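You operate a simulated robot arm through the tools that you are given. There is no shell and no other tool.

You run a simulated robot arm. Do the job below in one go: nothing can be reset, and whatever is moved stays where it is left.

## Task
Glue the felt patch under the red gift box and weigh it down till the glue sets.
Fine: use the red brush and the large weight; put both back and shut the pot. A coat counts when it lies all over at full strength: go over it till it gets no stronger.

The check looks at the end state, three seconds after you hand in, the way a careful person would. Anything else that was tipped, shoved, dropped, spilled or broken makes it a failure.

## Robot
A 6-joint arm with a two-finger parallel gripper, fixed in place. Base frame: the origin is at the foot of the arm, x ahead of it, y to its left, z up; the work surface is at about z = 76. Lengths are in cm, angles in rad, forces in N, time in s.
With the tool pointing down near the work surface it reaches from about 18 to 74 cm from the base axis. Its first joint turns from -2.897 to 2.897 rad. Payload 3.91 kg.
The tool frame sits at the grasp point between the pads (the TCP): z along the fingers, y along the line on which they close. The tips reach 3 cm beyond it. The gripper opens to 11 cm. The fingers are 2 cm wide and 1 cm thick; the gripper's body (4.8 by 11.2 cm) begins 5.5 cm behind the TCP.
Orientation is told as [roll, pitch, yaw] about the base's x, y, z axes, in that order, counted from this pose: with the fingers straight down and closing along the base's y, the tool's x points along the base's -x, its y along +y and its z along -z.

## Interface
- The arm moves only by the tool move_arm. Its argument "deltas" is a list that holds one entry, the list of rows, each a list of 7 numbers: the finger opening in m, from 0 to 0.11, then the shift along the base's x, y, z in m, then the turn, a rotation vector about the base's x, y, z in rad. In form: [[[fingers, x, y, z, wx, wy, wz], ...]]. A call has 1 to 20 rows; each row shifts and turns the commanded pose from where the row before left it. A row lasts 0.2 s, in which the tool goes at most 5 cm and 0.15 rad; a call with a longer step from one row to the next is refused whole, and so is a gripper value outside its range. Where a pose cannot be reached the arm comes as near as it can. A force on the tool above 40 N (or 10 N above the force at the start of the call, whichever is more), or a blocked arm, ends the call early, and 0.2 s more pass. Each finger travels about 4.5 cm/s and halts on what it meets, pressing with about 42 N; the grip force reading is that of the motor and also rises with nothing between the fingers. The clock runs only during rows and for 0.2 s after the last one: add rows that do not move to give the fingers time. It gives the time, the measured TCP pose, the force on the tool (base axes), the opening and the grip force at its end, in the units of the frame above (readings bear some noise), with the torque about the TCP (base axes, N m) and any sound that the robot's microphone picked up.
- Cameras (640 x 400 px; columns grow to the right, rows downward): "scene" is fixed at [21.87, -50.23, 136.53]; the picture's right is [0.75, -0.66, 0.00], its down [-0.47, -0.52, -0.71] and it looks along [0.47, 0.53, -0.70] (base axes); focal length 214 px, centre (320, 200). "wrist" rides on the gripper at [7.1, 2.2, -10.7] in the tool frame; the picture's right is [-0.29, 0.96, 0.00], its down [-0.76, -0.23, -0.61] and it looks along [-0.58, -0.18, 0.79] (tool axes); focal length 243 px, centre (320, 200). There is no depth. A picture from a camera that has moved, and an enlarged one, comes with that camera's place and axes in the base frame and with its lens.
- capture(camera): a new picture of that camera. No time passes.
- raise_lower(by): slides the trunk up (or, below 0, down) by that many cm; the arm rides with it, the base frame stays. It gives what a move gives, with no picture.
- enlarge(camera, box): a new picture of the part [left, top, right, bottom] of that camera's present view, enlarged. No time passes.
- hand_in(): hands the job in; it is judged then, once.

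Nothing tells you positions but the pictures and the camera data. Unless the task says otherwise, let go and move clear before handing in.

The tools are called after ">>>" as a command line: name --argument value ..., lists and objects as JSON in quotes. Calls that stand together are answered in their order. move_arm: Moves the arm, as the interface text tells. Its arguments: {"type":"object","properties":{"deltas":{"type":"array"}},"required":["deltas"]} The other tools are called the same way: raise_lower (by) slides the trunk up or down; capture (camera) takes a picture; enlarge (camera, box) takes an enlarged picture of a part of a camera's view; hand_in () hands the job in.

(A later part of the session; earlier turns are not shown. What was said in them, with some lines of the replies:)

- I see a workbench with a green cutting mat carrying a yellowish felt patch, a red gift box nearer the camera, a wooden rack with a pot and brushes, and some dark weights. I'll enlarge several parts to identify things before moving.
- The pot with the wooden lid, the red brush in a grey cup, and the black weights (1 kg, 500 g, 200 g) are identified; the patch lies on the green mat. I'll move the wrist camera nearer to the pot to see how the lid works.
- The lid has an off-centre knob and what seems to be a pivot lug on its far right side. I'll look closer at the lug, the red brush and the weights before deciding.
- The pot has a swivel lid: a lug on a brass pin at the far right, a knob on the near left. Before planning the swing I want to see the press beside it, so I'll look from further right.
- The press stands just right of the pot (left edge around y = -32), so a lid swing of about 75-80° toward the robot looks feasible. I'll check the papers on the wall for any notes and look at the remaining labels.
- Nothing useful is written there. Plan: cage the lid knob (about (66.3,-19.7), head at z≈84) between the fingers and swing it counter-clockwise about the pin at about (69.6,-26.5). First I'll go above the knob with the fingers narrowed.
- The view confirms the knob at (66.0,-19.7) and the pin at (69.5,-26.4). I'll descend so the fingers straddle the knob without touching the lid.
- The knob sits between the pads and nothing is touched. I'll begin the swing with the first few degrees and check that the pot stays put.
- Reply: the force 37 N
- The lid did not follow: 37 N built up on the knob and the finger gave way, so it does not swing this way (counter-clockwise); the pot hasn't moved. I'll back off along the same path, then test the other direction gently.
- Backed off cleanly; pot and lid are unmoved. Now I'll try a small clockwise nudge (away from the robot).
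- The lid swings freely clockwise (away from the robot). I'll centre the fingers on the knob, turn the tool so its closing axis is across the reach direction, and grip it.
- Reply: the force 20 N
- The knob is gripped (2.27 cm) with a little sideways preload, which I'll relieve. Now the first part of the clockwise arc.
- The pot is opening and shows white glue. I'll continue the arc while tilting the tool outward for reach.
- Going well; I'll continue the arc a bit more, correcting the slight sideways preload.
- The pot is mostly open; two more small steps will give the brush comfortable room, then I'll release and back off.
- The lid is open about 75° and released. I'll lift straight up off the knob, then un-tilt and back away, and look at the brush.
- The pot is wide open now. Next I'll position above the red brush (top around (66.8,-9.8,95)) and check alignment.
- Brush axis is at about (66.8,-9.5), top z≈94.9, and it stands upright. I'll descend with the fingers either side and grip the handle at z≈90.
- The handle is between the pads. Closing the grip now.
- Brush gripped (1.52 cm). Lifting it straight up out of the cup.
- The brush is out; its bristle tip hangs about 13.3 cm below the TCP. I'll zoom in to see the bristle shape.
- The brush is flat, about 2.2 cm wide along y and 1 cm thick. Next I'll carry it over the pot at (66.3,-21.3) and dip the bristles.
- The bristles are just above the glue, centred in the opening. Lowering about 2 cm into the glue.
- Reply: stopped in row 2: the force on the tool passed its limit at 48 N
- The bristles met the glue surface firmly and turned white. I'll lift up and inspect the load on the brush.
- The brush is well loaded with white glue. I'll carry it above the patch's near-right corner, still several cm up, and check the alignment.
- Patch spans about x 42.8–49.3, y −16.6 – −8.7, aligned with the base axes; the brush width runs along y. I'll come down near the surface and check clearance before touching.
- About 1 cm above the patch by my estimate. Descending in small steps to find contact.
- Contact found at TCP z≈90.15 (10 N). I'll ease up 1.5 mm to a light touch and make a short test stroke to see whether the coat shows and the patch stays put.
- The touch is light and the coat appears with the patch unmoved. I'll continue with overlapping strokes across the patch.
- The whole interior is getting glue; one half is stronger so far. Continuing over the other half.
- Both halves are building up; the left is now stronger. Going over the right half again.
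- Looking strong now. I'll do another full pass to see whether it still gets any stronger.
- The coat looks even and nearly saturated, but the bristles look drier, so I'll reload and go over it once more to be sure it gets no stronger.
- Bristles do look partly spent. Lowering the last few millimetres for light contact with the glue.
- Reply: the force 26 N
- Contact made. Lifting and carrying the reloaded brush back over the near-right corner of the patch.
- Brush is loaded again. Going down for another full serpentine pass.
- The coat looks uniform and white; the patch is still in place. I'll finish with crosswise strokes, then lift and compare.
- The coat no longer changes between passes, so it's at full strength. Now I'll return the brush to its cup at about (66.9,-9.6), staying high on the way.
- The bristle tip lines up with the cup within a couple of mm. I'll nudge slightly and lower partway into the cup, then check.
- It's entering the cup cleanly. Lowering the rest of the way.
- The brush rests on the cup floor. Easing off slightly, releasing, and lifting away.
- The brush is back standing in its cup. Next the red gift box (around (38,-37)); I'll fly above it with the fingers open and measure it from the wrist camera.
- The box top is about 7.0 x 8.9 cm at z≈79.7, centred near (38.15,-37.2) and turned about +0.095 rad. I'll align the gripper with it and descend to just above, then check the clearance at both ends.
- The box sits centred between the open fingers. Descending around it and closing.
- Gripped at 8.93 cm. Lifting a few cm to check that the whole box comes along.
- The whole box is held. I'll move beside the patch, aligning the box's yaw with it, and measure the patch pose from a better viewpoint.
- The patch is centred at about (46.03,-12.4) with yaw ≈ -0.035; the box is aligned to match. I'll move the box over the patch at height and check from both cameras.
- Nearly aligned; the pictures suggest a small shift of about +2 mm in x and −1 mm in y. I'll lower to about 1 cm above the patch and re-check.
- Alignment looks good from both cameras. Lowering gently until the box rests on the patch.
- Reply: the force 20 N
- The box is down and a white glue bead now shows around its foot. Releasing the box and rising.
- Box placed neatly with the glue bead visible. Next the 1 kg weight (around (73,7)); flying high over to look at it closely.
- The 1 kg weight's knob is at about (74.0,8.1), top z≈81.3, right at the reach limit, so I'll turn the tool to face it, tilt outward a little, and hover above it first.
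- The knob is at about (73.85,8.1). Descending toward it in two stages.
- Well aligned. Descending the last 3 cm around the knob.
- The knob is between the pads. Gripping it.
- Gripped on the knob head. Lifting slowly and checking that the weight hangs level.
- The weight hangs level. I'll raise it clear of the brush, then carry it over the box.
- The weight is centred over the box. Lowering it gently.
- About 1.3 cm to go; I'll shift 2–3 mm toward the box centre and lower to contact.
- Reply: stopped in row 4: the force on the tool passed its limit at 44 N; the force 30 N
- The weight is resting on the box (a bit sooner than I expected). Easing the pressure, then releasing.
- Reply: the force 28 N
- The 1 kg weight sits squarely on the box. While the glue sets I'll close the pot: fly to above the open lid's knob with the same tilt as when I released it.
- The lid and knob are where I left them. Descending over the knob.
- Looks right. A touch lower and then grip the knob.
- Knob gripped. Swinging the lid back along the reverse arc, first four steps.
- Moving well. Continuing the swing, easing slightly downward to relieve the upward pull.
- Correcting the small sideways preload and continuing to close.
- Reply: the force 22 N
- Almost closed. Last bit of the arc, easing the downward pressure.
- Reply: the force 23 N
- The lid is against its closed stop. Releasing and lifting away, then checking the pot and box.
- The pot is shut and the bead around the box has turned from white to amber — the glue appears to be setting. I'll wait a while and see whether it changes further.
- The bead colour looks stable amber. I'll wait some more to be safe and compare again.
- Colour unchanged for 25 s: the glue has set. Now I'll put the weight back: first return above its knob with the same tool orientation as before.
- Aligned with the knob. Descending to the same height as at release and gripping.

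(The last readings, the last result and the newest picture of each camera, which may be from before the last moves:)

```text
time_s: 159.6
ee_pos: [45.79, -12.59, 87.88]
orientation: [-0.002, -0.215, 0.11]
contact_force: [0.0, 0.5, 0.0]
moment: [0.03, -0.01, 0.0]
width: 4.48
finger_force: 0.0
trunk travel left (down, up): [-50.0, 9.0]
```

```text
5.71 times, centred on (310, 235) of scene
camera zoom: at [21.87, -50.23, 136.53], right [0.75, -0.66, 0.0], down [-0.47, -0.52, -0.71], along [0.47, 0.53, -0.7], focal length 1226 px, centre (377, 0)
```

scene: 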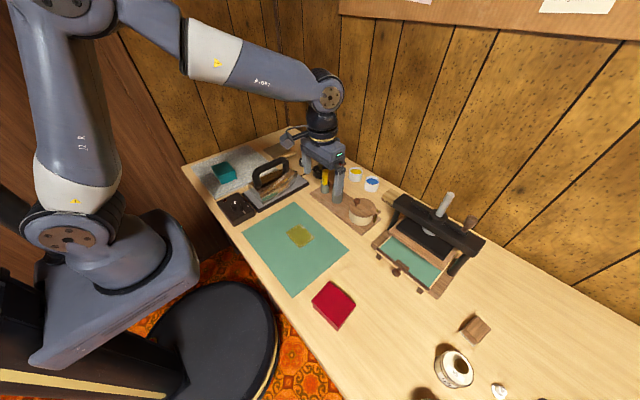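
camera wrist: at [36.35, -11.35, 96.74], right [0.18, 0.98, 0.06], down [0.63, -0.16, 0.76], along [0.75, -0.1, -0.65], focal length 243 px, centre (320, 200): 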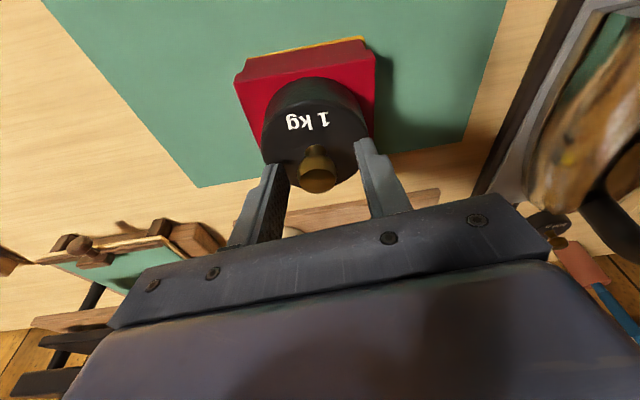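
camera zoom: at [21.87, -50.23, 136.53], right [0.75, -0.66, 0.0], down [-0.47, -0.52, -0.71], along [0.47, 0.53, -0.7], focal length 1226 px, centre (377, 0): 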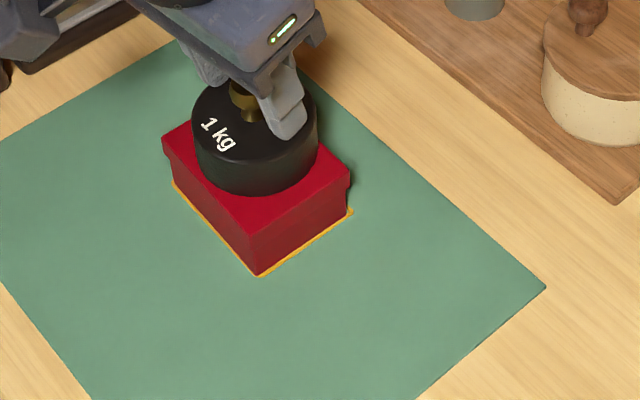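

>>> move_arm --deltas '[[[0.045, 0, 0, -0.002, 0, 0, 0], [0.036, 0, 0, 0, 0, 0, 0], [0.03, 0, 0, 0, 0, 0, 0], [0.024, 0, 0, 0, 0, 0, 0], [0.018, 0, 0, 0, 0, 0, 0], [0.012, 0, 0, 0, 0, 0, 0], [0.012, 0, 0, 0, 0, 0, 0]]]'

>>> enlarge --camera "wrist" --box '[220, 20, 420, 200]'

```text
time_s: 161.2
ee_pos: [45.76, -12.46, 87.65]
orientation: [-0.001, -0.219, 0.112]
contact_force: [0.0, -0.6, 0.3]
moment: [0.03, -0.07, -0.01]
width: 2.37
finger_force: 41.9
trunk travel left (down, up): [-50.0, 9.0]
```

```text
2.22 times, centred on (320, 110) of wrist
camera zoom: at [36.33, -11.32, 96.54], right [0.18, 0.98, 0.06], down [0.63, -0.16, 0.76], along [0.75, -0.1, -0.65], focal length 539 px, centre (320, 400)
```

zoom: 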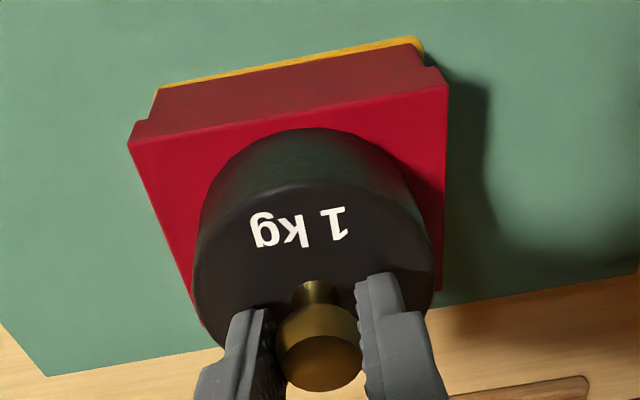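

Weight gripped. Lifting it off and carrying it back along the same high path.

>>> move_arm --deltas '[[[0.012, 0, 0, 0.005, 0, 0, 0], [0.012, 0, 0, 0.015, 0, 0, 0], [0.012, 0, 0, 0.03, 0, 0, 0], [0.012, 0, 0, 0.035, 0, 0, 0], [0.012, 0, 0, 0.035, 0, 0, 0], [0.012, 0, 0, 0.03, 0, 0, 0], [0.012, 0.0301, 0.0253, 0, 0, 0, 0], [0.012, 0.0301, 0.0253, 0, 0, 0, 0], [0.012, 0.0301, 0.0253, 0, 0, 0, 0], [0.012, 0.0301, 0.0253, 0, 0, 0, 0], [0.012, 0.0301, 0.0253, 0, 0, 0, 0], [0.012, 0.0301, 0.0253, 0, 0, 0, 0], [0.012, 0.0301, 0.0253, 0, 0, 0, 0], [0.012, 0.0301, 0.0253, 0, 0, 0, 0], [0.012, 0, 0, 0, 0, 0, 0]]]'

>>> enlarge --camera "scene" --box '[275, 200, 345, 270]'

>>> capture --camera "wrist"

>>> capture --camera "scene"

```text
time_s: 164.4
ee_pos: [70.04, 8.06, 102.38]
orientation: [-0.004, -0.216, 0.111]
contact_force: [0.2, 0.3, -10.2]
moment: [-0.01, 0.03, -0.03]
width: 2.35
finger_force: 41.4
trunk travel left (down, up): [-50.0, 9.0]
```

```text
5.71 times, centred on (310, 235) of scene
camera zoom: at [21.87, -50.23, 136.53], right [0.75, -0.66, 0.0], down [-0.47, -0.52, -0.71], along [0.47, 0.53, -0.7], focal length 1226 px, centre (377, 0)
```

zoom: 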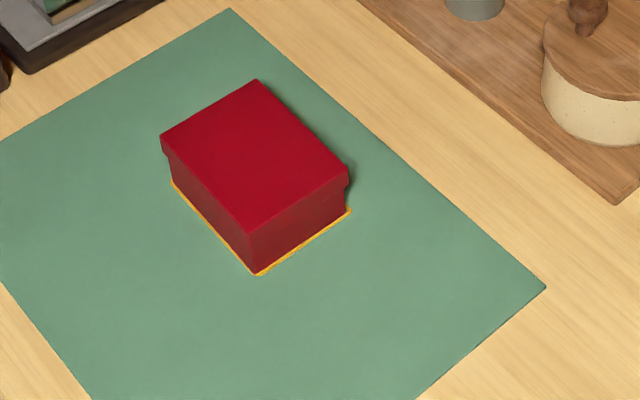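

```text
taken
camera wrist: at [60.51, 9.02, 111.38], right [0.18, 0.98, 0.06], down [0.63, -0.16, 0.76], along [0.75, -0.1, -0.65], focal length 243 px, centre (320, 200)
```

wrist: 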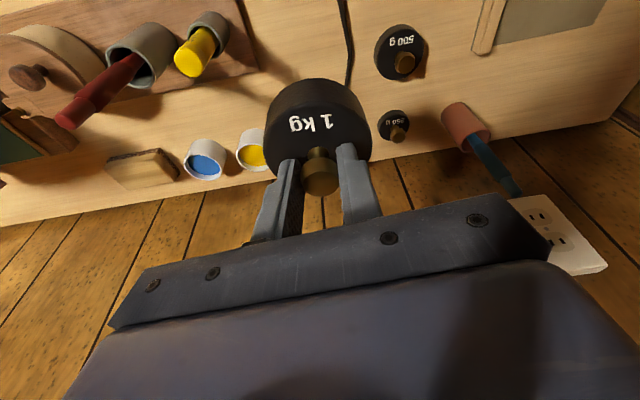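

```text
taken
```

scene: 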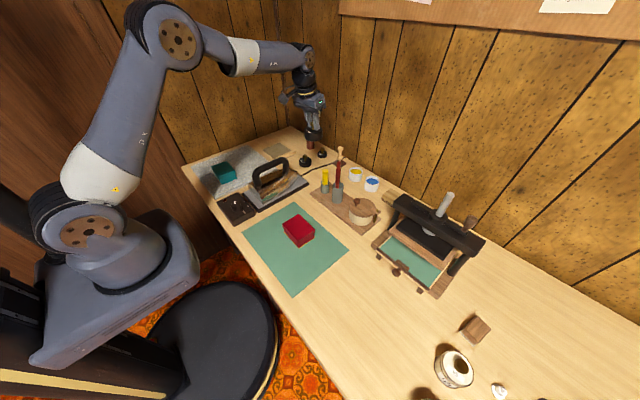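

The box and its amber bead are undisturbed. Now bringing the weight down to its original spot.

>>> move_arm --deltas '[[[0.012, 0.0092, 0, -0.03, 0, 0, 0], [0.012, 0.0092, 0, -0.03, 0, 0, 0], [0.012, 0.0092, 0, -0.03, 0, 0, 0], [0.012, 0.009, 0, -0.03, 0, 0, 0], [0.012, 0, 0, -0.02, 0, 0, 0], [0.012, 0, 0, -0.02, 0, 0, 0], [0.012, 0, 0, 0, 0, 0, 0]]]'

>>> enlarge --camera "scene" --box '[290, 130, 350, 190]'

>>> capture --camera "wrist"

```text
time_s: 166.0
ee_pos: [73.55, 7.82, 86.46]
orientation: [-0.002, -0.217, 0.109]
contact_force: [0.9, -0.1, -8.8]
moment: [0.0, 0.05, 0.02]
width: 2.35
finger_force: 42.1
trunk travel left (down, up): [-50.0, 9.0]
```

```text
6.67 times, centred on (320, 160) of scene
camera zoom: at [21.87, -50.23, 136.53], right [0.75, -0.66, 0.0], down [-0.47, -0.52, -0.71], along [0.47, 0.53, -0.7], focal length 1430 px, centre (320, 467)
```

zoom: 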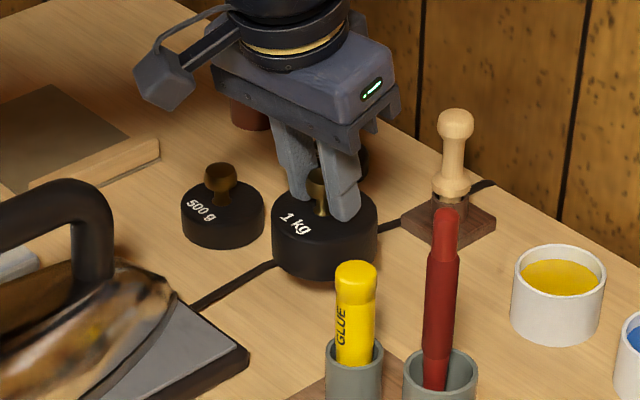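

```text
taken
camera wrist: at [64.0, 8.9, 95.45], right [0.18, 0.98, 0.06], down [0.63, -0.16, 0.76], along [0.75, -0.1, -0.65], focal length 243 px, centre (320, 200)
```

wrist: 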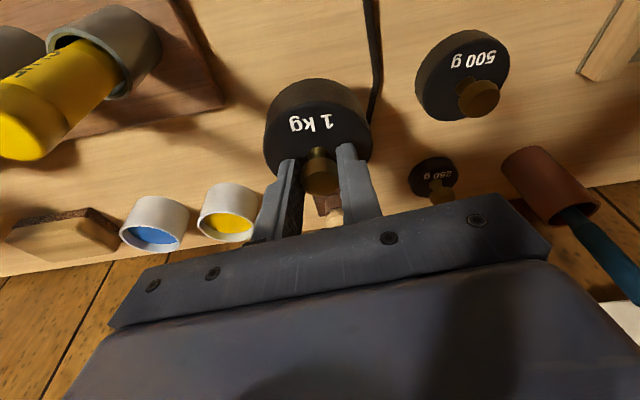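

>>> move_arm --deltas '[[[0.012, 0, 0, -0.01, 0, 0, 0], [0.012, 0, 0, -0.01, 0, 0, 0], [0.012, 0, 0, -0.01, 0, 0, 0], [0.012, 0, 0, -0.004, 0, 0, 0], [0.012, 0, 0, 0, 0, 0, 0]]]'

>>> enlarge --camera "wrist" --box '[240, 80, 400, 220]'

>>> enlarge --camera "scene" --box '[290, 130, 350, 190]'

```text
time_s: 167.2
ee_pos: [73.56, 7.89, 83.21]
orientation: [-0.005, -0.217, 0.11]
contact_force: [0.7, 0.2, -9.2]
moment: [-0.02, 0.05, 0.02]
width: 2.32
finger_force: 41.9
trunk travel left (down, up): [-50.0, 9.0]
```

```text
2.86 times, centred on (320, 150) of wrist
camera zoom: at [64.12, 8.97, 92.15], right [0.18, 0.98, 0.06], down [0.63, -0.16, 0.76], along [0.75, -0.1, -0.65], focal length 693 px, centre (320, 343)
```

zoom: 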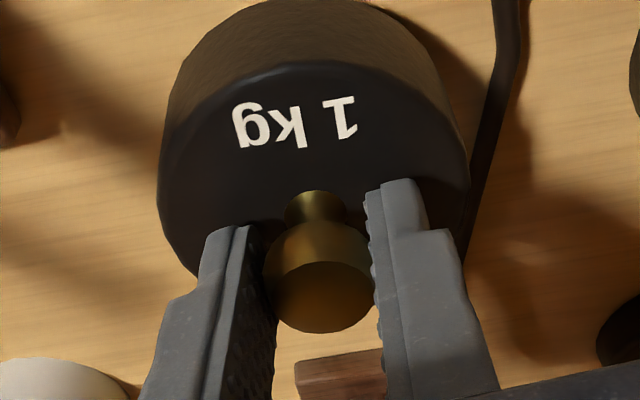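

```text
6.67 times, centred on (320, 160) of scene
camera zoom: at [21.87, -50.23, 136.53], right [0.75, -0.66, 0.0], down [-0.47, -0.52, -0.71], along [0.47, 0.53, -0.7], focal length 1430 px, centre (320, 467)
```

zoom: 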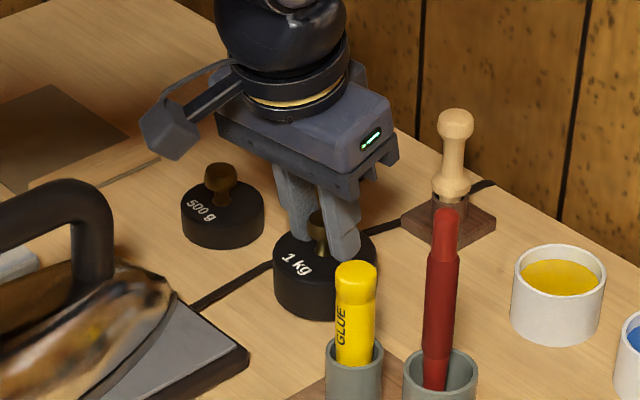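

The position matches the original. Lowering the last few millimetres to contact.

>>> move_arm --deltas '[[[0.012, 0, 0, -0.003, 0, 0, 0], [0.012, 0, 0, -0.002, 0, 0, 0], [0.012, 0, 0, -0.001, 0, 0, 0], [0.012, 0, 0, -0.001, 0, 0, 0]]]'

```text
time_s: 168.2
ee_pos: [73.66, 7.82, 82.38]
orientation: [-0.002, -0.218, 0.11]
contact_force: [0.4, 0.1, -9.6]
moment: [0.01, 0.09, 0.0]
width: 2.37
finger_force: 41.7
trunk travel left (down, up): [-50.0, 9.0]
```

>>> move_arm --deltas '[[[0.012, 0, 0, -0.001, 0, 0, 0], [0.012, 0, 0, -0.001, 0, 0, 0]]]'

>>> enlarge --camera "scene" --box '[290, 130, 350, 190]'

```text
time_s: 168.8
ee_pos: [73.45, 7.85, 82.48]
orientation: [-0.001, -0.219, 0.11]
contact_force: [-0.8, -0.3, 0.3]
moment: [0.07, 0.35, 0.0]
width: 2.35
finger_force: 41.6
trunk travel left (down, up): [-50.0, 9.0]
```

```text
6.67 times, centred on (320, 160) of scene
camera zoom: at [21.87, -50.23, 136.53], right [0.75, -0.66, 0.0], down [-0.47, -0.52, -0.71], along [0.47, 0.53, -0.7], focal length 1430 px, centre (320, 467)
```

zoom: 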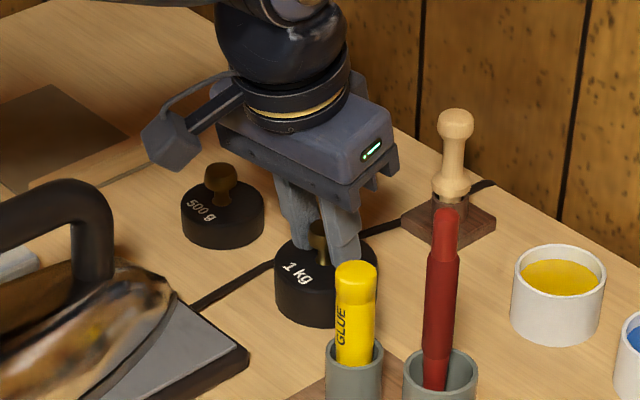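

The weight is standing on the table (no load on the tool). Releasing and lifting clear.

>>> move_arm --deltas '[[[0.018, 0, 0, 0, 0, 0, 0], [0.026, 0, 0, 0, 0, 0, 0], [0.034, 0, 0, 0, 0, 0, 0], [0.042, 0, 0, 0, 0, 0, 0], [0.045, 0, 0, 0, 0, 0, 0], [0.045, 0, 0, 0.01, 0, 0, 0], [0.045, 0, 0, 0.02, 0, 0, 0], [0.045, 0, 0, 0.03, 0, 0, 0], [0.045, -0.01, 0, 0.03, 0, 0, 0], [0.045, -0.02, 0, 0.03, 0, 0, 0], [0.045, -0.03, 0, 0.03, 0, 0, 0], [0.045, -0.03, 0, 0.02, -0.0118, 0.1078, 0], [0.045, -0.03, -0.01, 0.02, -0.0118, 0.1078, 0], [0.045, -0.03, -0.02, 0.0, 0, 0, -0.11], [0.045, -0.03, -0.02, 0.0, 0, 0, 0]]]'

>>> capture --camera "scene"

>>> enlarge --camera "scene" --box '[290, 130, 410, 240]'

>>> capture --camera "wrist"

>>> enlarge --camera "scene" --box '[275, 200, 345, 270]'

```text
time_s: 172.0
ee_pos: [55.52, 3.07, 101.39]
orientation: [-0.002, 0.001, -0.003]
contact_force: [0.2, -1.1, 0.4]
moment: [0.0, -0.01, 0.0]
width: 4.51
finger_force: 0.1
trunk travel left (down, up): [-50.0, 9.0]
```

```text
taken
```

scene: 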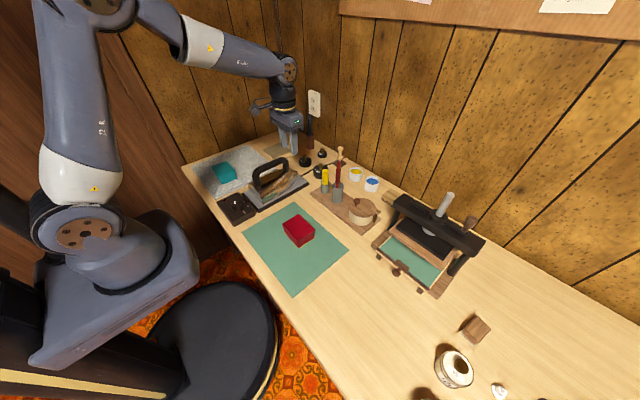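

```text
3.64 times, centred on (350, 185) of scene
camera zoom: at [21.87, -50.23, 136.53], right [0.75, -0.66, 0.0], down [-0.47, -0.52, -0.71], along [0.47, 0.53, -0.7], focal length 780 px, centre (211, 254)
```

zoom: 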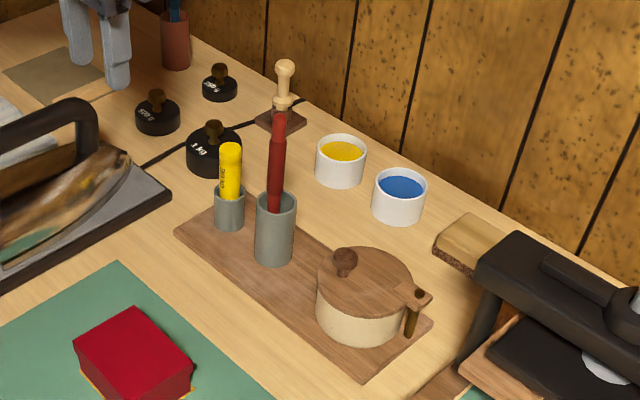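

```text
taken
camera wrist: at [48.47, 4.94, 112.19], right [0.29, 0.96, 0.0], down [0.76, -0.23, 0.61], along [0.58, -0.18, -0.79], focal length 243 px, centre (320, 200)
```

wrist: 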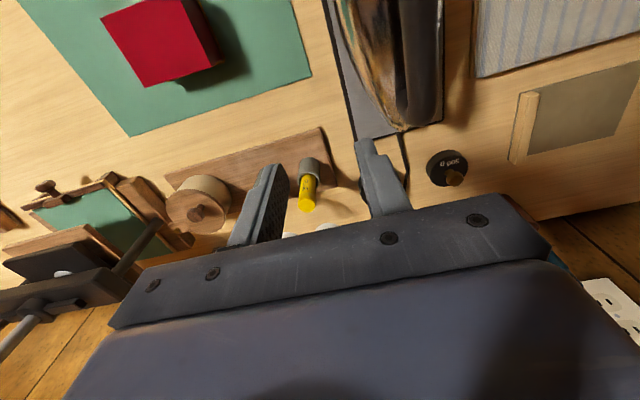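

```text
5.71 times, centred on (310, 235) of scene
camera zoom: at [21.87, -50.23, 136.53], right [0.75, -0.66, 0.0], down [-0.47, -0.52, -0.71], along [0.47, 0.53, -0.7], focal length 1226 px, centre (377, 0)
```

zoom: 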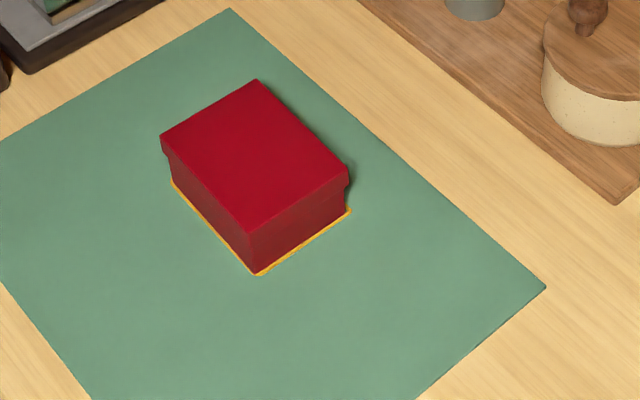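

Everything seems back in place. I'll inspect the box's other sides and the lid/brush more closely before handing in.

>>> enlarge --camera "wrist" --box '[80, 0, 260, 110]'

>>> enlarge --camera "scene" --box '[340, 180, 390, 230]'

>>> enlarge --camera "scene" --box '[300, 130, 360, 200]'

>>> enlarge --camera "scene" --box '[180, 120, 340, 230]'

```text
3.56 times, centred on (170, 55) of wrist
camera zoom: at [48.47, 4.94, 112.19], right [0.29, 0.96, 0.0], down [0.76, -0.23, 0.61], along [0.58, -0.18, -0.79], focal length 863 px, centre (853, 716)
```

zoom: 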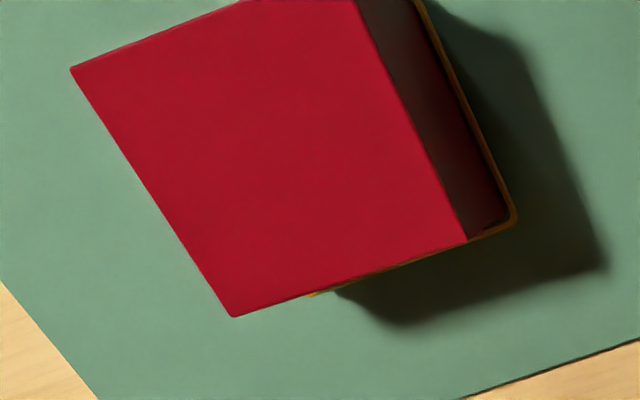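

```text
8.00 times, centred on (365, 205) of scene
camera zoom: at [21.87, -50.23, 136.53], right [0.75, -0.66, 0.0], down [-0.47, -0.52, -0.71], along [0.47, 0.53, -0.7], focal length 1716 px, centre (-40, 160)
```

zoom: 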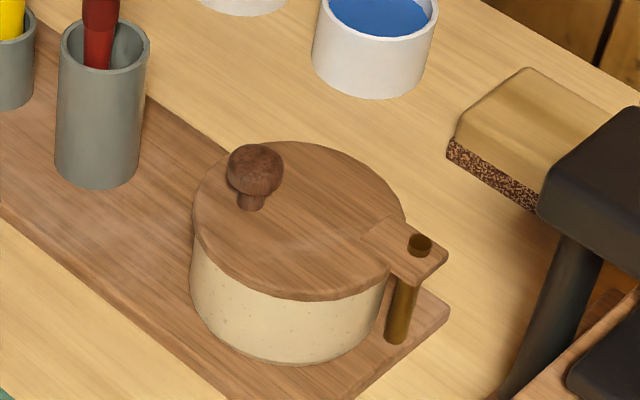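

```text
5.71 times, centred on (330, 165) of scene
camera zoom: at [21.87, -50.23, 136.53], right [0.75, -0.66, 0.0], down [-0.47, -0.52, -0.71], along [0.47, 0.53, -0.7], focal length 1226 px, centre (263, 400)
```

zoom: 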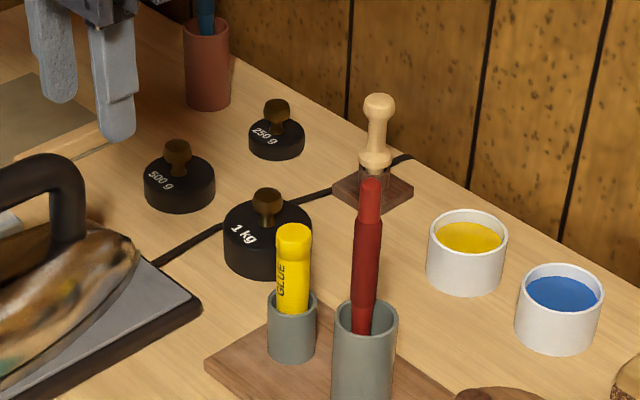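

```text
3.64 times, centred on (260, 175) of scene
camera zoom: at [21.87, -50.23, 136.53], right [0.75, -0.66, 0.0], down [-0.47, -0.52, -0.71], along [0.47, 0.53, -0.7], focal length 780 px, centre (538, 291)
```

zoom: 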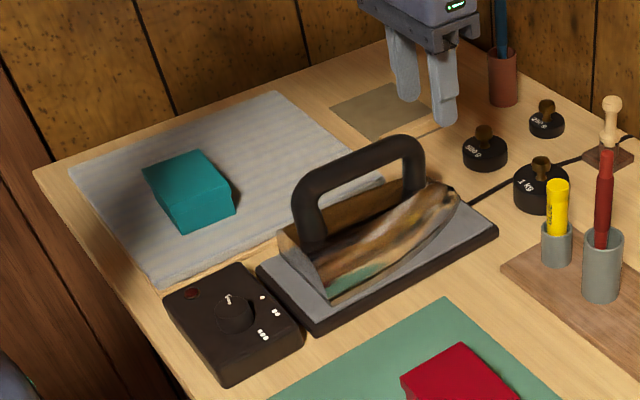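

The bead shows evenly on every side I can see. The lid sits shut on its stop, the brush stands in its cup, and the 1 kg weight is back in its place. Nothing else has moved and the arm is clear, so I'm handing in.

>>> hand_in

```text
The job is handed in.
```

The felt patch is glued under the red gift box, and the job is handed in; I don't have the check's result.

- **Glue:** I coated the patch with the red brush, reloading once, and went over it until another pass made no visible difference. The brush dragged the patch about 4 mm on the mat, so I measured it again before setting the box on it.
- **Setting:** The 1 kg weight sat on the box for about 40 seconds. The glue bead around the box's foot turned from white to amber and stayed that colour for the last 25 seconds or so, which I took to mean it had set. When the weight went on, it shifted the box and patch together by about 1.5 mm; they stayed lined up.
- **Put back:** The brush is in its cup, the weight is back where it stood, and the pot lid is closed against its stop.
- **Pot lid:** I first pushed the lid the wrong way, with about 37 N on the knob, before finding that it swings away from the robot. The pot didn't move, and I saw no damage.

In the final pictures nothing else was tipped, spilled or moved, and the arm was clear of everything.
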